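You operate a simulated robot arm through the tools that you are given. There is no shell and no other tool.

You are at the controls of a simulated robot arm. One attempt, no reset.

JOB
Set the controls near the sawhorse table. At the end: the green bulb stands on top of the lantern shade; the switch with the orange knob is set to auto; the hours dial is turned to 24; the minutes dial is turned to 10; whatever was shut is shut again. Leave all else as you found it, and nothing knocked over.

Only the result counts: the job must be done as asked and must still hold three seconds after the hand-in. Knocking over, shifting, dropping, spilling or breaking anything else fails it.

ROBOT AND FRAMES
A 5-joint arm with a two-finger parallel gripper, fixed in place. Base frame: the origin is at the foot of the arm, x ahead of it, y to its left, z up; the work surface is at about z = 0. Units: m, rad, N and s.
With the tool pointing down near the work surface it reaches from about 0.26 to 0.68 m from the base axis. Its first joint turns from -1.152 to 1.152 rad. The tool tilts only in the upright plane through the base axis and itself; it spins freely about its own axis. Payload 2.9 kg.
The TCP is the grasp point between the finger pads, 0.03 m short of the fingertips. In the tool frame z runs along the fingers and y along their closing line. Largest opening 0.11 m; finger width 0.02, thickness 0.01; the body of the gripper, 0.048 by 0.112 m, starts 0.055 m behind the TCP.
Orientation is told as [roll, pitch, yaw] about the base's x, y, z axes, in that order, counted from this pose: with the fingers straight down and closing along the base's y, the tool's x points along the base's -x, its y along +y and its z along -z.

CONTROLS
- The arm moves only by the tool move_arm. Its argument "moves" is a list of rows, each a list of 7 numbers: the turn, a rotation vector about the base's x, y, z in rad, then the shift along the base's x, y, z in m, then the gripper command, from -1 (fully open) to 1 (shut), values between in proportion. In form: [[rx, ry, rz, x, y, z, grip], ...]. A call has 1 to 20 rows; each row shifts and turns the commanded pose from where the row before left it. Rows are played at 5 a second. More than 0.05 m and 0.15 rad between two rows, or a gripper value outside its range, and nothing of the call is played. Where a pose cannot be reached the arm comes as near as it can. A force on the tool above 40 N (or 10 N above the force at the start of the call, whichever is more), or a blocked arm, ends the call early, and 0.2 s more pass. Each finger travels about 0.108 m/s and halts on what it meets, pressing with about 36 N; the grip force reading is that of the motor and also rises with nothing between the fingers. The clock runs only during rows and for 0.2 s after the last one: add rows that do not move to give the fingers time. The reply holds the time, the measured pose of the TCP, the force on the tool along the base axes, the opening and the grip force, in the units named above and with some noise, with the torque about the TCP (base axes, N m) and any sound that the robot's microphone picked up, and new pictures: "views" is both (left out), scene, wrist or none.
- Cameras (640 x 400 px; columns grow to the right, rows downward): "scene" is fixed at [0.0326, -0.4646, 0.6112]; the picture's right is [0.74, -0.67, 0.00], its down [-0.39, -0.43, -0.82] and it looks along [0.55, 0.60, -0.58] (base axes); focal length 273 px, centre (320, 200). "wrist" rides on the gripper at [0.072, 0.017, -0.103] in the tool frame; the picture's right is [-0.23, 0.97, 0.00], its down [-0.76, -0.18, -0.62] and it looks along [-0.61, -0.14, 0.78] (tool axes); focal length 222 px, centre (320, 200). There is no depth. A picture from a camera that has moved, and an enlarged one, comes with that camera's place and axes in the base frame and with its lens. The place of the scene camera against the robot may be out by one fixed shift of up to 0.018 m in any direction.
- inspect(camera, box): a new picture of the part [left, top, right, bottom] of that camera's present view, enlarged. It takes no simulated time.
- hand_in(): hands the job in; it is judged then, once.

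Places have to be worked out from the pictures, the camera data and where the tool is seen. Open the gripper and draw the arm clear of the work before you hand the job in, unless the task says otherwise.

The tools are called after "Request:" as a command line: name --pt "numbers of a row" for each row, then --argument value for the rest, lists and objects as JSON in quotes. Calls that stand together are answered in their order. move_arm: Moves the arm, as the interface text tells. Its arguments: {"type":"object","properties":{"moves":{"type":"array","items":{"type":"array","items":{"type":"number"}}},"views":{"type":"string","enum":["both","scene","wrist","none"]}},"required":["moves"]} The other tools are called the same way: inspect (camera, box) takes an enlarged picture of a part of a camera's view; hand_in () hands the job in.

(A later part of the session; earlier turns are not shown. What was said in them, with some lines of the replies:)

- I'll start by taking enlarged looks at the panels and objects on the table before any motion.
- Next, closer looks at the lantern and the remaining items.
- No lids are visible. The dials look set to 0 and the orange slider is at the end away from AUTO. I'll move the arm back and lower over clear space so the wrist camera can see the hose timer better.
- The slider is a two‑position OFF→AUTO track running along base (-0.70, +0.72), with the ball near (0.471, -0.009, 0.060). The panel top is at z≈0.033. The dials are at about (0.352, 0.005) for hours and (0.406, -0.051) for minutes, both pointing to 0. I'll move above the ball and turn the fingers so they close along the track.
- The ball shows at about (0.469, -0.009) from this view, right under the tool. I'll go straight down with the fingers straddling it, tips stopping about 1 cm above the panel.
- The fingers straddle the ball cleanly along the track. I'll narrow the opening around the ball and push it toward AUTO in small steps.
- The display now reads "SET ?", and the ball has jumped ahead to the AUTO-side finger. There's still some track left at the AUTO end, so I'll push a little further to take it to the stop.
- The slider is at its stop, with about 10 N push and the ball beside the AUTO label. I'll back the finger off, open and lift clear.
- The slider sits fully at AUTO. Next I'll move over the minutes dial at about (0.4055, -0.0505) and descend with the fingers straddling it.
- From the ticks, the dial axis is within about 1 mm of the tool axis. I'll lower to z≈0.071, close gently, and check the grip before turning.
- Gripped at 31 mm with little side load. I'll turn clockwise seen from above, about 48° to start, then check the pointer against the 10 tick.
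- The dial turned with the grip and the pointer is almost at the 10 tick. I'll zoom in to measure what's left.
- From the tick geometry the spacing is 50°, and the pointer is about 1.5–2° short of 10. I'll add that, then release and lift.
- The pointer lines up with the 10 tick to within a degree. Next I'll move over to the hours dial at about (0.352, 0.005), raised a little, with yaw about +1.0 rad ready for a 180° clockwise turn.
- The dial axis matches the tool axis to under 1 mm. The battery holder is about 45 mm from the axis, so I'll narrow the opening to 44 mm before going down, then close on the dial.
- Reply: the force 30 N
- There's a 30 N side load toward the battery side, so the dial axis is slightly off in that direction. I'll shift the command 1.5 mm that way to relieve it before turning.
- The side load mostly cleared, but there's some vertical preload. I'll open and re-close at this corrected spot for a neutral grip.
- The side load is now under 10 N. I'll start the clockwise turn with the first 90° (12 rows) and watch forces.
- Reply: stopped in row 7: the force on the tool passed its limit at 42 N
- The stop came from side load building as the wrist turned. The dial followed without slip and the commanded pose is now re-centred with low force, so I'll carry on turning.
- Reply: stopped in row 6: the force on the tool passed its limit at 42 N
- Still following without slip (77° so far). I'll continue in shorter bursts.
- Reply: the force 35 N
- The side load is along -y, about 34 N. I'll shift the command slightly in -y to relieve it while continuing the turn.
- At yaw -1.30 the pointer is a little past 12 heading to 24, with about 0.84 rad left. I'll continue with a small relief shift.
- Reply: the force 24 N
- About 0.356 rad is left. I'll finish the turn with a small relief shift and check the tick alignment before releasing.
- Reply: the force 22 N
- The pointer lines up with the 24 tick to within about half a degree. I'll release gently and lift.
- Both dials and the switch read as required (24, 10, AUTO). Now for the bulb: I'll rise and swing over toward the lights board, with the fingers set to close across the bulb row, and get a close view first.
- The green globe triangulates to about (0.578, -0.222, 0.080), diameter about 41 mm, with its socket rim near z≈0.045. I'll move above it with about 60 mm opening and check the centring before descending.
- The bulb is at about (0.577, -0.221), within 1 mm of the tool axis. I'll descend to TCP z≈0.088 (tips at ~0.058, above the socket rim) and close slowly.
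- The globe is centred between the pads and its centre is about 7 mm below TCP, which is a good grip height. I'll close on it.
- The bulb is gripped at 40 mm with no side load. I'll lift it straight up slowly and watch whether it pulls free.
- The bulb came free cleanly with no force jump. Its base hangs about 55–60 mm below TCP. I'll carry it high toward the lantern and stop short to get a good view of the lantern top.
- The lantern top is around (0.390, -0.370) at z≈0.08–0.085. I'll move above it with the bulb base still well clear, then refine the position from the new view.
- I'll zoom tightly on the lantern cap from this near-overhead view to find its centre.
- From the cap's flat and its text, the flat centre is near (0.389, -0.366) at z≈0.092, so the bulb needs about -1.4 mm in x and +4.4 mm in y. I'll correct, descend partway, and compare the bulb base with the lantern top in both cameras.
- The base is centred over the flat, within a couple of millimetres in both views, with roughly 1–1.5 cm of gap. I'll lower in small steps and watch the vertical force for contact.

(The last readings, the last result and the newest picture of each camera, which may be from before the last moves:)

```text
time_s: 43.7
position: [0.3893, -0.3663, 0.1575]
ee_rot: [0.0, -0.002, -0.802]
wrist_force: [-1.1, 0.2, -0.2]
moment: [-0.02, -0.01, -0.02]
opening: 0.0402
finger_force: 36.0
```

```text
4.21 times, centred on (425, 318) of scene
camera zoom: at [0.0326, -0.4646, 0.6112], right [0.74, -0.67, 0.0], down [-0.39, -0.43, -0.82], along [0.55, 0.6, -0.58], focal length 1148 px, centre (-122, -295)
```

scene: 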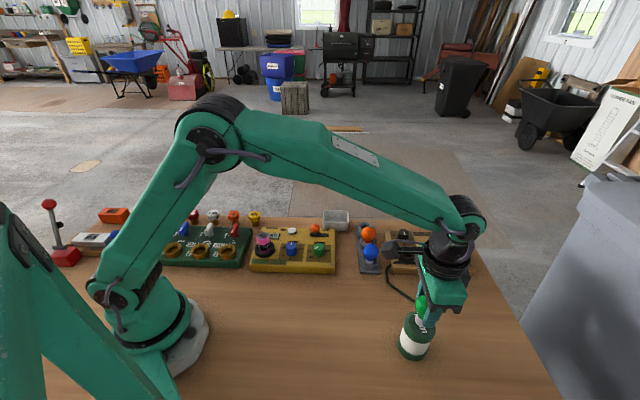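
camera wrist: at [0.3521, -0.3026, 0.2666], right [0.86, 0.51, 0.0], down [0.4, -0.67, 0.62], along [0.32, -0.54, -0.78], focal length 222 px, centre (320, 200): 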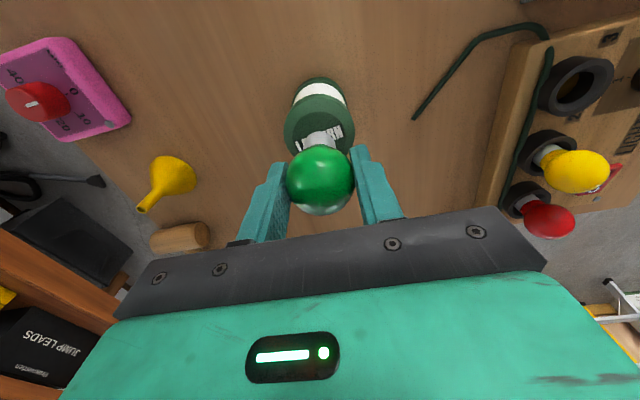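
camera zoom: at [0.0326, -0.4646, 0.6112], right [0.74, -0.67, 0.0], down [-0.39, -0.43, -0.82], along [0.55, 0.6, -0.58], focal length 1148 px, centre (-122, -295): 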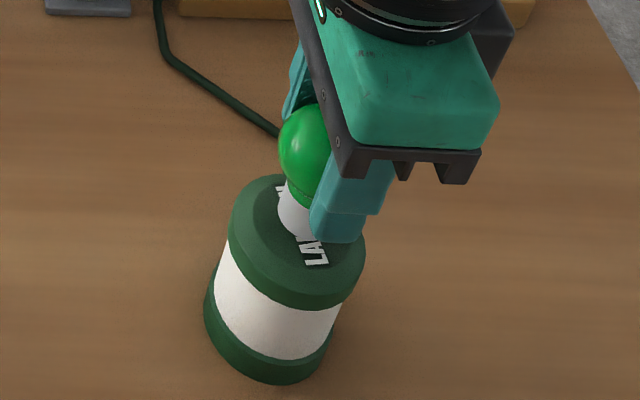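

No contact yet. I'll keep lowering in 2 mm steps.

Request:
move_arm --pt "0 0 0 0 0 -0.002 0.45" --pt "0 0 0 0 0 -0.001 0.45" --pt "0 0 0 0 0 0 0.45" --views "none"

Request:
move_arm --pt "0 0 0 0 0 -0.002 0.45" --pt "0 0 0 0 0 0 0.45" --views "wrist"

Request:
inspect --camera "wrist" --box '[275, 70, 365, 170]'

Request:
inspect --camera "scene" --box '[385, 270, 465, 365]'

```text
time_s: 44.5
position: [0.3883, -0.3654, 0.1564]
ee_rot: [-0.001, -0.001, -0.803]
wrist_force: [0.3, -0.5, 0.0]
moment: [-0.03, 0.0, -0.05]
opening: 0.0405
finger_force: 35.7
```

```text
time_s: 45.1
position: [0.389, -0.3652, 0.1519]
ee_rot: [-0.002, -0.003, -0.802]
wrist_force: [0.4, -0.5, 0.6]
moment: [-0.01, 0.02, -0.01]
opening: 0.0405
finger_force: 35.7
camera wrist: at [0.3518, -0.3024, 0.2558], right [0.86, 0.51, 0.0], down [0.4, -0.67, 0.62], along [0.32, -0.54, -0.78], focal length 222 px, centre (320, 200)
```

wrist: 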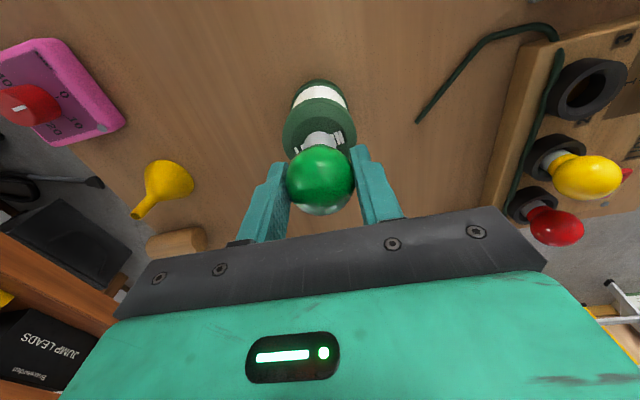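

```text
4.00 times, centred on (320, 120) of wrist
camera zoom: at [0.3518, -0.3024, 0.2558], right [0.86, 0.51, 0.0], down [0.4, -0.67, 0.62], along [0.32, -0.54, -0.78], focal length 888 px, centre (320, 520)
```

zoom: 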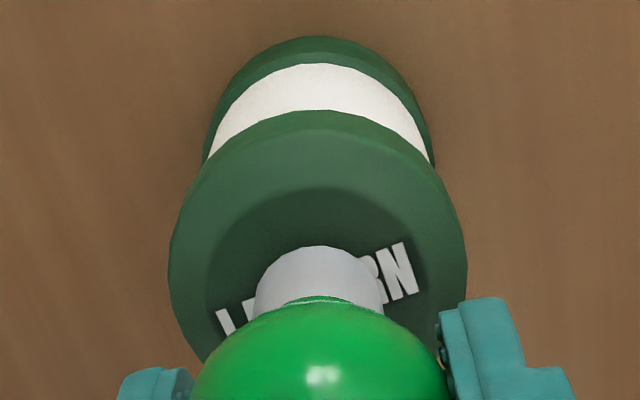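

```text
4.21 times, centred on (425, 318) of scene
camera zoom: at [0.0326, -0.4646, 0.6112], right [0.74, -0.67, 0.0], down [-0.39, -0.43, -0.82], along [0.55, 0.6, -0.58], focal length 1148 px, centre (-122, -295)
```

zoom: 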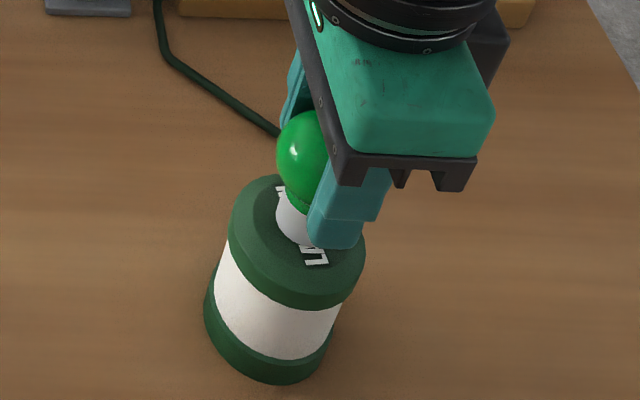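

Still no contact. I'll take a tighter look at the base/cap gap in the scene camera before lowering further.

Request:
inspect --camera "scene" --box '[405, 290, 440, 325]'

Request:
inspect --camera "wrist" --box '[290, 105, 350, 155]'

```text
11.43 times, centred on (422, 308) of scene
camera zoom: at [0.0326, -0.4646, 0.6112], right [0.74, -0.67, 0.0], down [-0.39, -0.43, -0.82], along [0.55, 0.6, -0.58], focal length 3117 px, centre (-851, -1029)
```

zoom: 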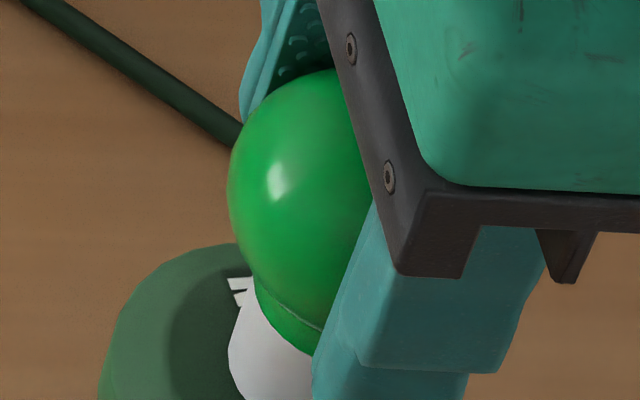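

```text
8.00 times, centred on (320, 130) of wrist
camera zoom: at [0.3518, -0.3024, 0.2558], right [0.86, 0.51, 0.0], down [0.4, -0.67, 0.62], along [0.32, -0.54, -0.78], focal length 1777 px, centre (320, 760)
```

zoom: 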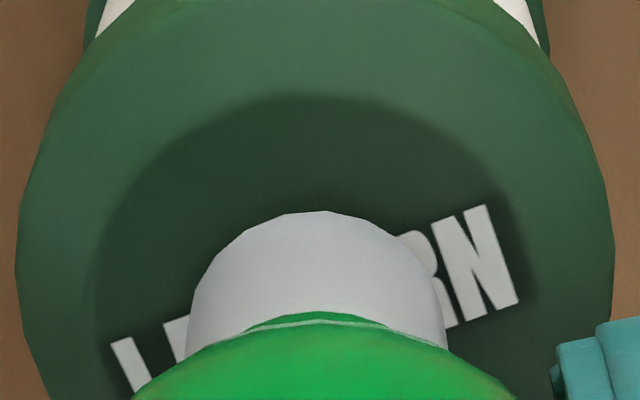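

The projections agree: the base sits centred over the flat with about 5–6 mm still to go. Continuing down in 2 mm steps.

Request:
move_arm --pt "0 0 0 0 0 -0.002 0.45" --pt "0 0 0 0 0 -0.0015 0.45" --pt "0 0 0 0 0 0 0.45" --views "none"

Request:
move_arm --pt "0 0 0 0 0 -0.001 0.45" --pt "0 0 0 0 0 0 0.45" --views "none"

```text
time_s: 45.9
position: [0.3887, -0.3676, 0.1514]
ee_rot: [0.0, -0.007, -0.8]
wrist_force: [-3.6, 2.7, 26.0]
moment: [0.16, 0.12, 0.03]
opening: 0.0399
finger_force: 36.4
```

```text
time_s: 46.5
position: [0.3906, -0.3679, 0.1503]
ee_rot: [0.0, -0.007, -0.801]
wrist_force: [1.3, -1.8, 26.1]
moment: [-0.12, -0.09, 0.0]
opening: 0.0403
finger_force: 36.4
```

Contact is confirmed, with 26 N upward. I'll ease up so the bulb rests with almost no push before releasing.

Request:
move_arm --pt "0 0 0 0 0 0.0015 0.45" --pt "0 0 0 0 0 0 0.45" --views "wrist"

Request:
inspect --camera "wrist" --box '[275, 70, 365, 170]'

Request:
inspect --camera "scene" --box '[385, 270, 465, 365]'

```text
time_s: 47.1
position: [0.3874, -0.3656, 0.1497]
ee_rot: [0.0, -0.003, -0.8]
wrist_force: [4.0, -4.7, 17.2]
moment: [-0.24, -0.33, 0.03]
opening: 0.0406
finger_force: 35.9
camera wrist: at [0.3518, -0.3023, 0.2532], right [0.86, 0.51, 0.0], down [0.4, -0.67, 0.63], along [0.32, -0.54, -0.78], focal length 222 px, centre (320, 200)
```

wrist: 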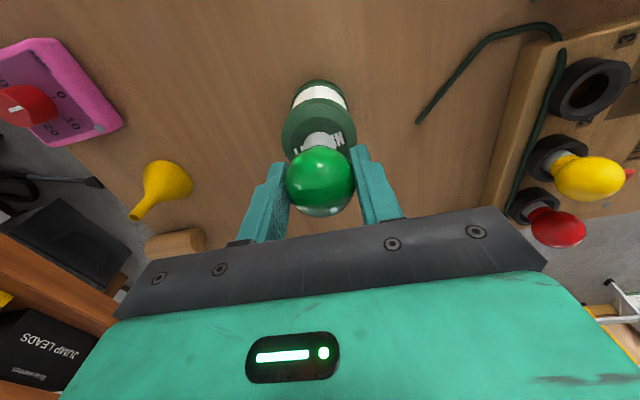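

```text
4.00 times, centred on (320, 120) of wrist
camera zoom: at [0.3518, -0.3023, 0.2532], right [0.86, 0.51, 0.0], down [0.4, -0.67, 0.63], along [0.32, -0.54, -0.78], focal length 888 px, centre (320, 520)
```

zoom: 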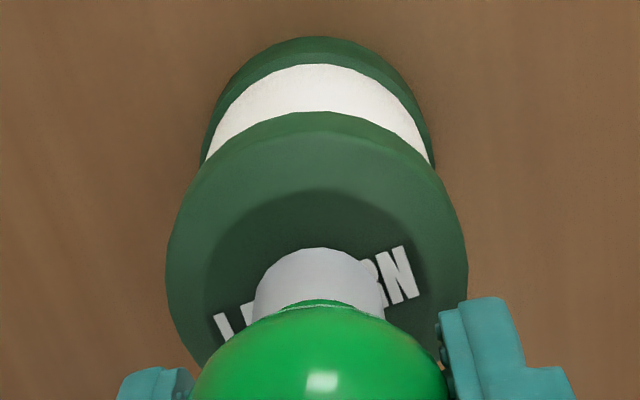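

```text
4.21 times, centred on (425, 318) of scene
camera zoom: at [0.0325, -0.4645, 0.6112], right [0.74, -0.67, 0.0], down [-0.39, -0.43, -0.82], along [0.55, 0.6, -0.58], focal length 1148 px, centre (-122, -295)
```

zoom: 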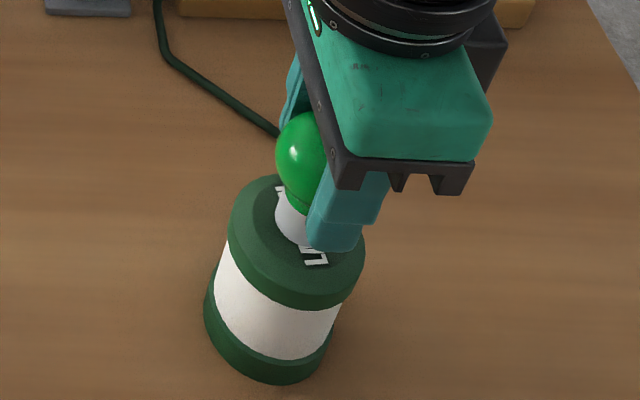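

There's still 17 N of push, so I'll ease up a bit more.

Request:
move_arm --pt "0 0 0 0 0 0.001 0.45" --pt "0 0 0 0 0 0 0.45" --views "none"

```text
time_s: 47.7
position: [0.3893, -0.3652, 0.1501]
ee_rot: [-0.001, -0.001, -0.801]
wrist_force: [0.6, -2.4, 10.5]
moment: [-0.06, -0.17, -0.02]
opening: 0.0402
finger_force: 36.4
```

Request:
move_arm --pt "0 0 0 0 0 0.001 0.45" --pt "0 0 0 0 0 0 0.45" --views "none"

```text
time_s: 48.3
position: [0.3883, -0.366, 0.1512]
ee_rot: [0.0, 0.002, -0.801]
wrist_force: [0.2, 0.1, 2.1]
moment: [0.0, -0.05, 0.02]
opening: 0.0404
finger_force: 35.9
```

The push is down to about 2 N and side forces are near zero, so the bulb is resting on the flat. I'll open the fingers slowly.

Request:
move_arm --pt "0 0 0 0 0 0 0.3" --pt "0 0 0 0 0 0 0.26" --pt "0 0 0 0 0 0 0.23" --pt "0 0 0 0 0 0 0.2" --pt "0 0 0 0 0 0 0.15" --pt "0 0 0 0 0 0 0.05" --pt "0 0 0 0 0 0 -0.1" --pt "0 0 0 0 0 0 -0.1" --pt "0 0 0 0 0 0 -0.1" --views "both"

Request:
inspect --camera "wrist" --box '[240, 70, 400, 220]'

Request:
inspect --camera "scene" --box '[385, 270, 465, 365]'

```text
time_s: 50.3
position: [0.3882, -0.3661, 0.1516]
ee_rot: [-0.001, -0.001, -0.801]
wrist_force: [-0.3, -1.2, 0.6]
moment: [-0.01, -0.04, -0.01]
opening: 0.0606
finger_force: 0.0
camera wrist: at [0.3517, -0.3021, 0.2547], right [0.86, 0.51, 0.0], down [0.4, -0.67, 0.62], along [0.32, -0.54, -0.78], focal length 222 px, centre (320, 200)
```

scene: 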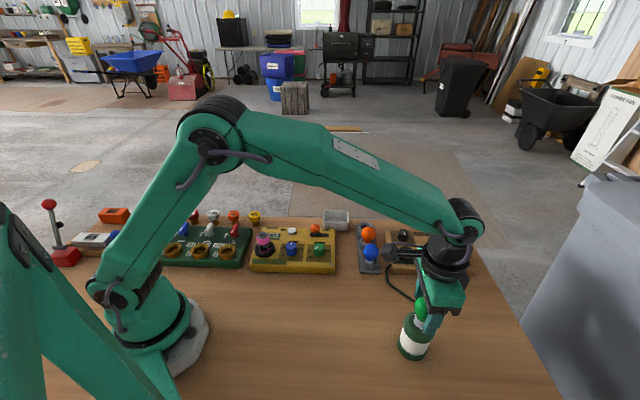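
wrist: 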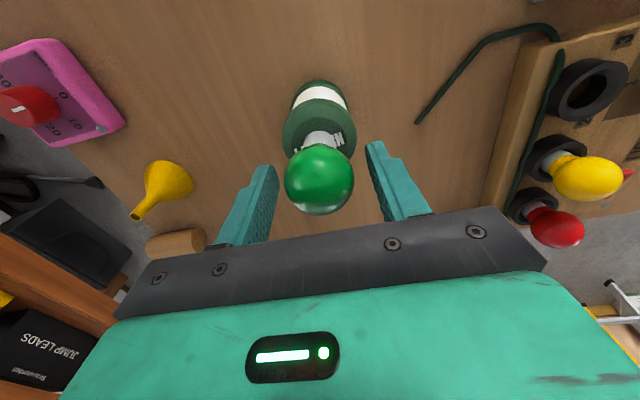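

```text
2.67 times, centred on (320, 145) of wrist
camera zoom: at [0.3517, -0.3021, 0.2547], right [0.86, 0.51, 0.0], down [0.4, -0.67, 0.62], along [0.32, -0.54, -0.78], focal length 592 px, centre (320, 347)
```

zoom: 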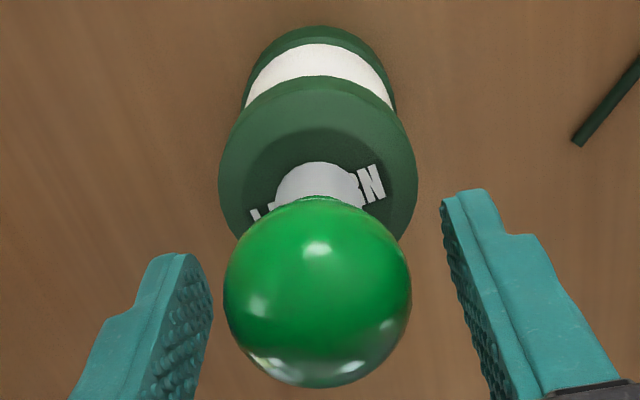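

```text
4.21 times, centred on (425, 318) of scene
camera zoom: at [0.0326, -0.4646, 0.6112], right [0.74, -0.67, 0.0], down [-0.39, -0.43, -0.82], along [0.55, 0.6, -0.58], focal length 1148 px, centre (-122, -295)
```

zoom: 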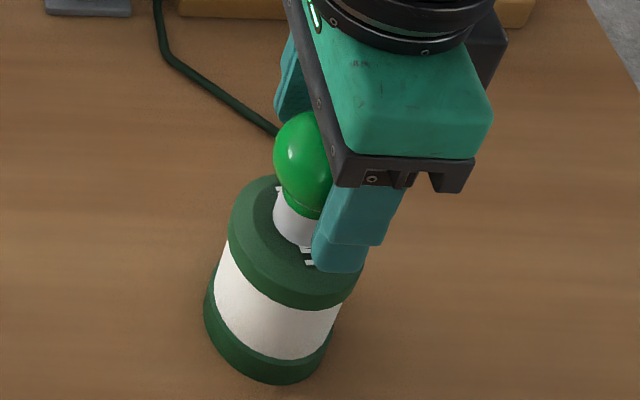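

The bulb is standing free on the lantern with even clearance to both fingers. I'll raise the tool straight up.

Request:
move_arm --pt "0 0 0 0 0 0.01 -0.1" --pt "0 0 0 0 0 0.02 -0.1" --pt "0 0 0 0 0 0.03 -0.1" --pt "0 0 0 0 0 0.04 -0.1" --pt "0 0 0 0 0 0.04 -0.1" --pt "0 0 0 0 0 0 -0.1" --views "both"

Request:
inspect --camera "scene" --box '[385, 270, 465, 365]'

Request:
inspect --camera "wrist" --box '[260, 50, 380, 170]'

```text
time_s: 51.7
position: [0.387, -0.3667, 0.2913]
ee_rot: [0.0, -0.002, -0.802]
wrist_force: [-0.5, 0.8, 0.0]
moment: [0.0, 0.02, -0.01]
opening: 0.0605
finger_force: 0.0
camera wrist: at [0.3508, -0.3022, 0.3951], right [0.86, 0.51, 0.0], down [0.4, -0.67, 0.62], along [0.32, -0.54, -0.78], focal length 222 px, centre (320, 200)
```

scene: 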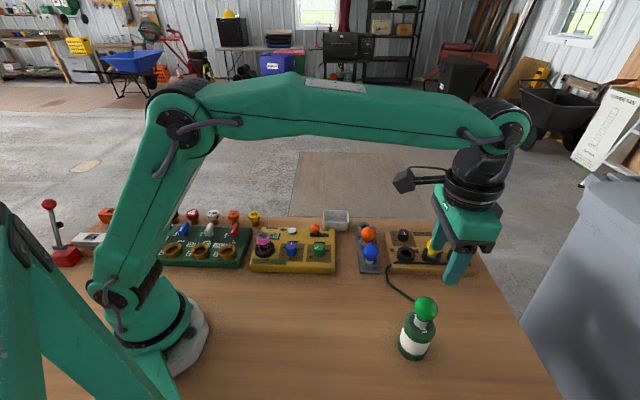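
wrist: 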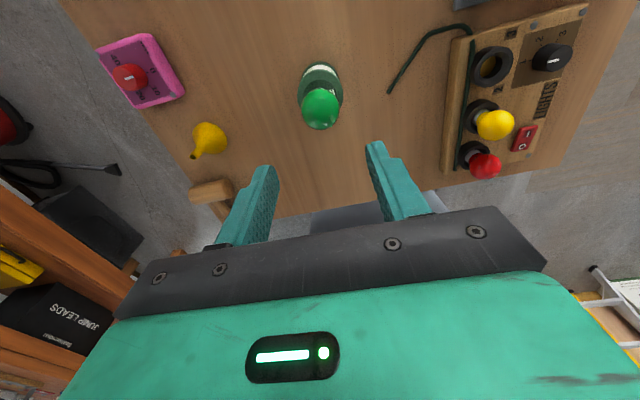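

```text
4.21 times, centred on (425, 318) of scene
camera zoom: at [0.0326, -0.4646, 0.6112], right [0.74, -0.67, 0.0], down [-0.39, -0.43, -0.82], along [0.55, 0.6, -0.58], focal length 1148 px, centre (-122, -295)
```

zoom: 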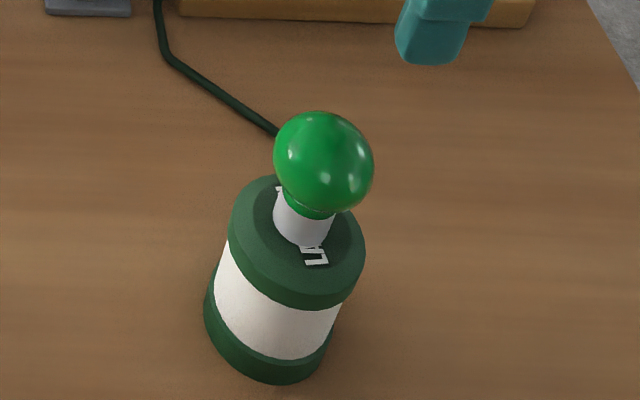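

```text
3.33 times, centred on (320, 110) of wrist
camera zoom: at [0.3508, -0.3022, 0.3951], right [0.86, 0.51, 0.0], down [0.4, -0.67, 0.62], along [0.32, -0.54, -0.78], focal length 740 px, centre (320, 500)
```

zoom: 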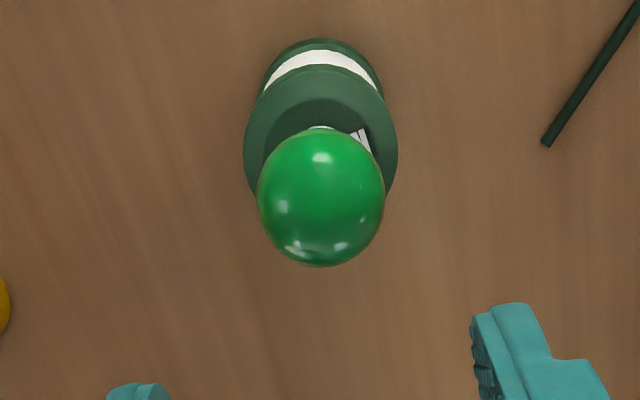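

The bulb stands upright and centred on the lantern. I'll move the arm up and back to about its starting pose, open the gripper, and do a final check of everything.

Request:
move_arm --pt "0 0 0 0 0 0.04 -0.1" --pt "0 0 0 0 0 0.04 -0.3" --pt "0 0 0.1 0.002 0.03 0.03 -0.6" --pt "0 0 0.1 0.002 0.03 0.005 -1" --pt "0 0 0.1 0.003 0.03 0 -1" --pt "0 0 0.1 0.003 0.03 0 -1" --pt "0 0 0.1 0.003 0.03 0 -1" --pt "0 0 0.1 0.003 0.03 0 -1" --pt "0 0 0.1 0.003 0.03 0 -1" --pt "0 0 0.1 0.003 0.03 0 -1" --pt "0 0 0 0.003 0.03 0 -1" --pt "0 0 0 0 0 0 -1" --pt "0 0 0 0 0 0 -1" --views "both"

Request:
inspect --camera "scene" --box '[240, 200, 360, 280]'

Request:
inspect --camera "scene" --box '[350, 210, 490, 370]'

Request:
inspect --camera "wrist" --box '[300, 0, 460, 110]'

```text
time_s: 54.5
position: [0.4139, -0.0968, 0.4076]
ee_rot: [-0.001, -0.002, -0.001]
wrist_force: [0.3, 0.0, -0.8]
moment: [-0.01, -0.02, -0.01]
opening: 0.1099
finger_force: 0.0
camera wrist: at [0.3432, -0.0792, 0.5104], right [0.23, 0.97, 0.0], down [0.76, -0.18, 0.62], along [0.61, -0.14, -0.78], focal length 222 px, centre (320, 200)
```

scene: 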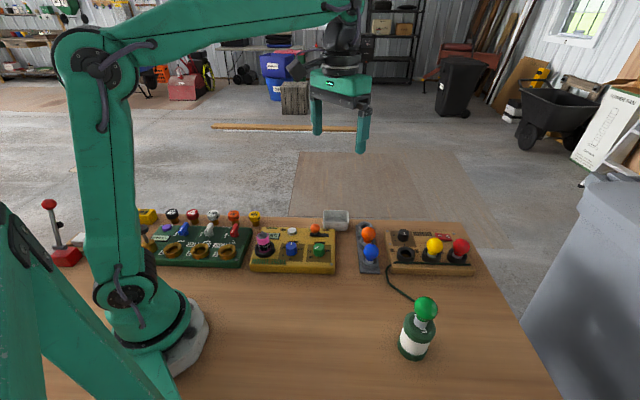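
wrist: 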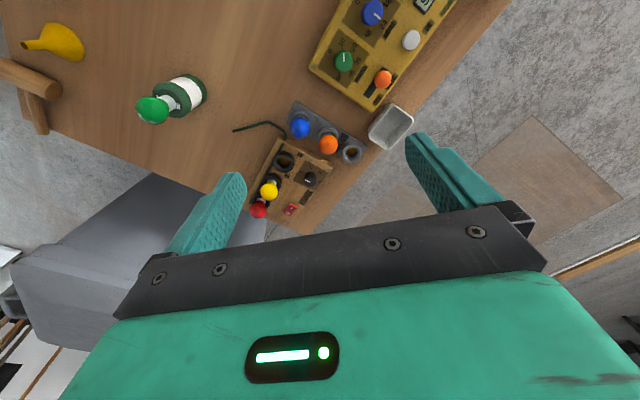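

```text
5.00 times, centred on (300, 240) of scene
camera zoom: at [0.0326, -0.4646, 0.6112], right [0.74, -0.67, 0.0], down [-0.39, -0.43, -0.82], along [0.55, 0.6, -0.58], focal length 1364 px, centre (420, 0)
```

zoom: 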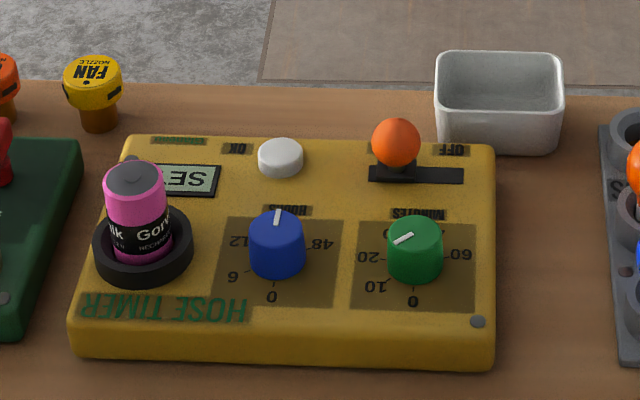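

```text
2.50 times, centred on (420, 290) of scene
camera zoom: at [0.0326, -0.4646, 0.6112], right [0.74, -0.67, 0.0], down [-0.39, -0.43, -0.82], along [0.55, 0.6, -0.58], focal length 682 px, centre (70, -25)
```

zoom: 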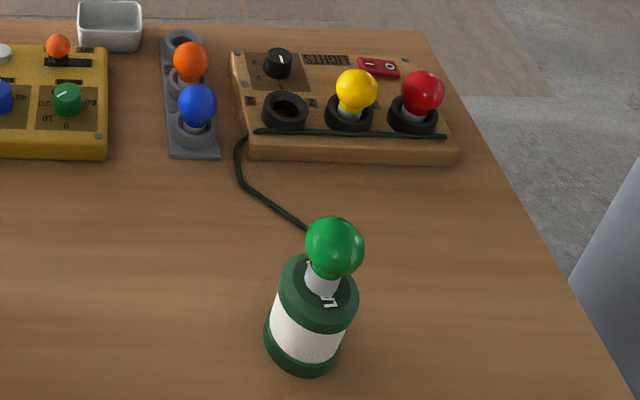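

```text
3.64 times, centred on (380, 55) of wrist
camera zoom: at [0.3432, -0.0792, 0.5104], right [0.23, 0.97, 0.0], down [0.76, -0.18, 0.62], along [0.61, -0.14, -0.78], focal length 808 px, centre (102, 727)
```

zoom: 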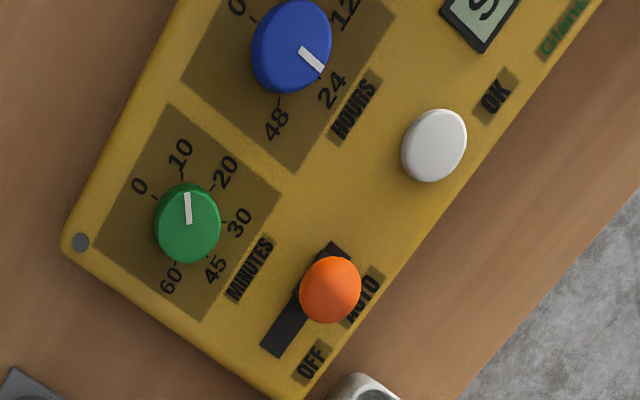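

Everything reads as asked: slider at AUTO, hours at 24, minutes at 10, and the green bulb standing upright on the lantern. The other bulbs, the bin, the battery and the panels are where they started. Nothing was opened, the gripper is open and the arm is clear, so I'm handing in.

Request:
hand_in

```text
The job is handed in.
```

I've handed the job in. In the last pictures before hand-in, every setting you asked for was in place:

- **Green bulb:** it stands upright and centred on top of the lantern.
- **Orange-knob switch:** it is pushed to its end stop at AUTO.
- **Hours dial:** it points to 24.
- **Minutes dial:** it points to 10.

I found no lids or covers that needed opening, so there was nothing to shut again. I saw nothing else moved or knocked over. The gripper is open and the arm is back near its starting pose.

The timer display changed from "OFF" to "SET ?" when the switch moved to AUTO. I did not press the OK button, because the job didn't ask for it.
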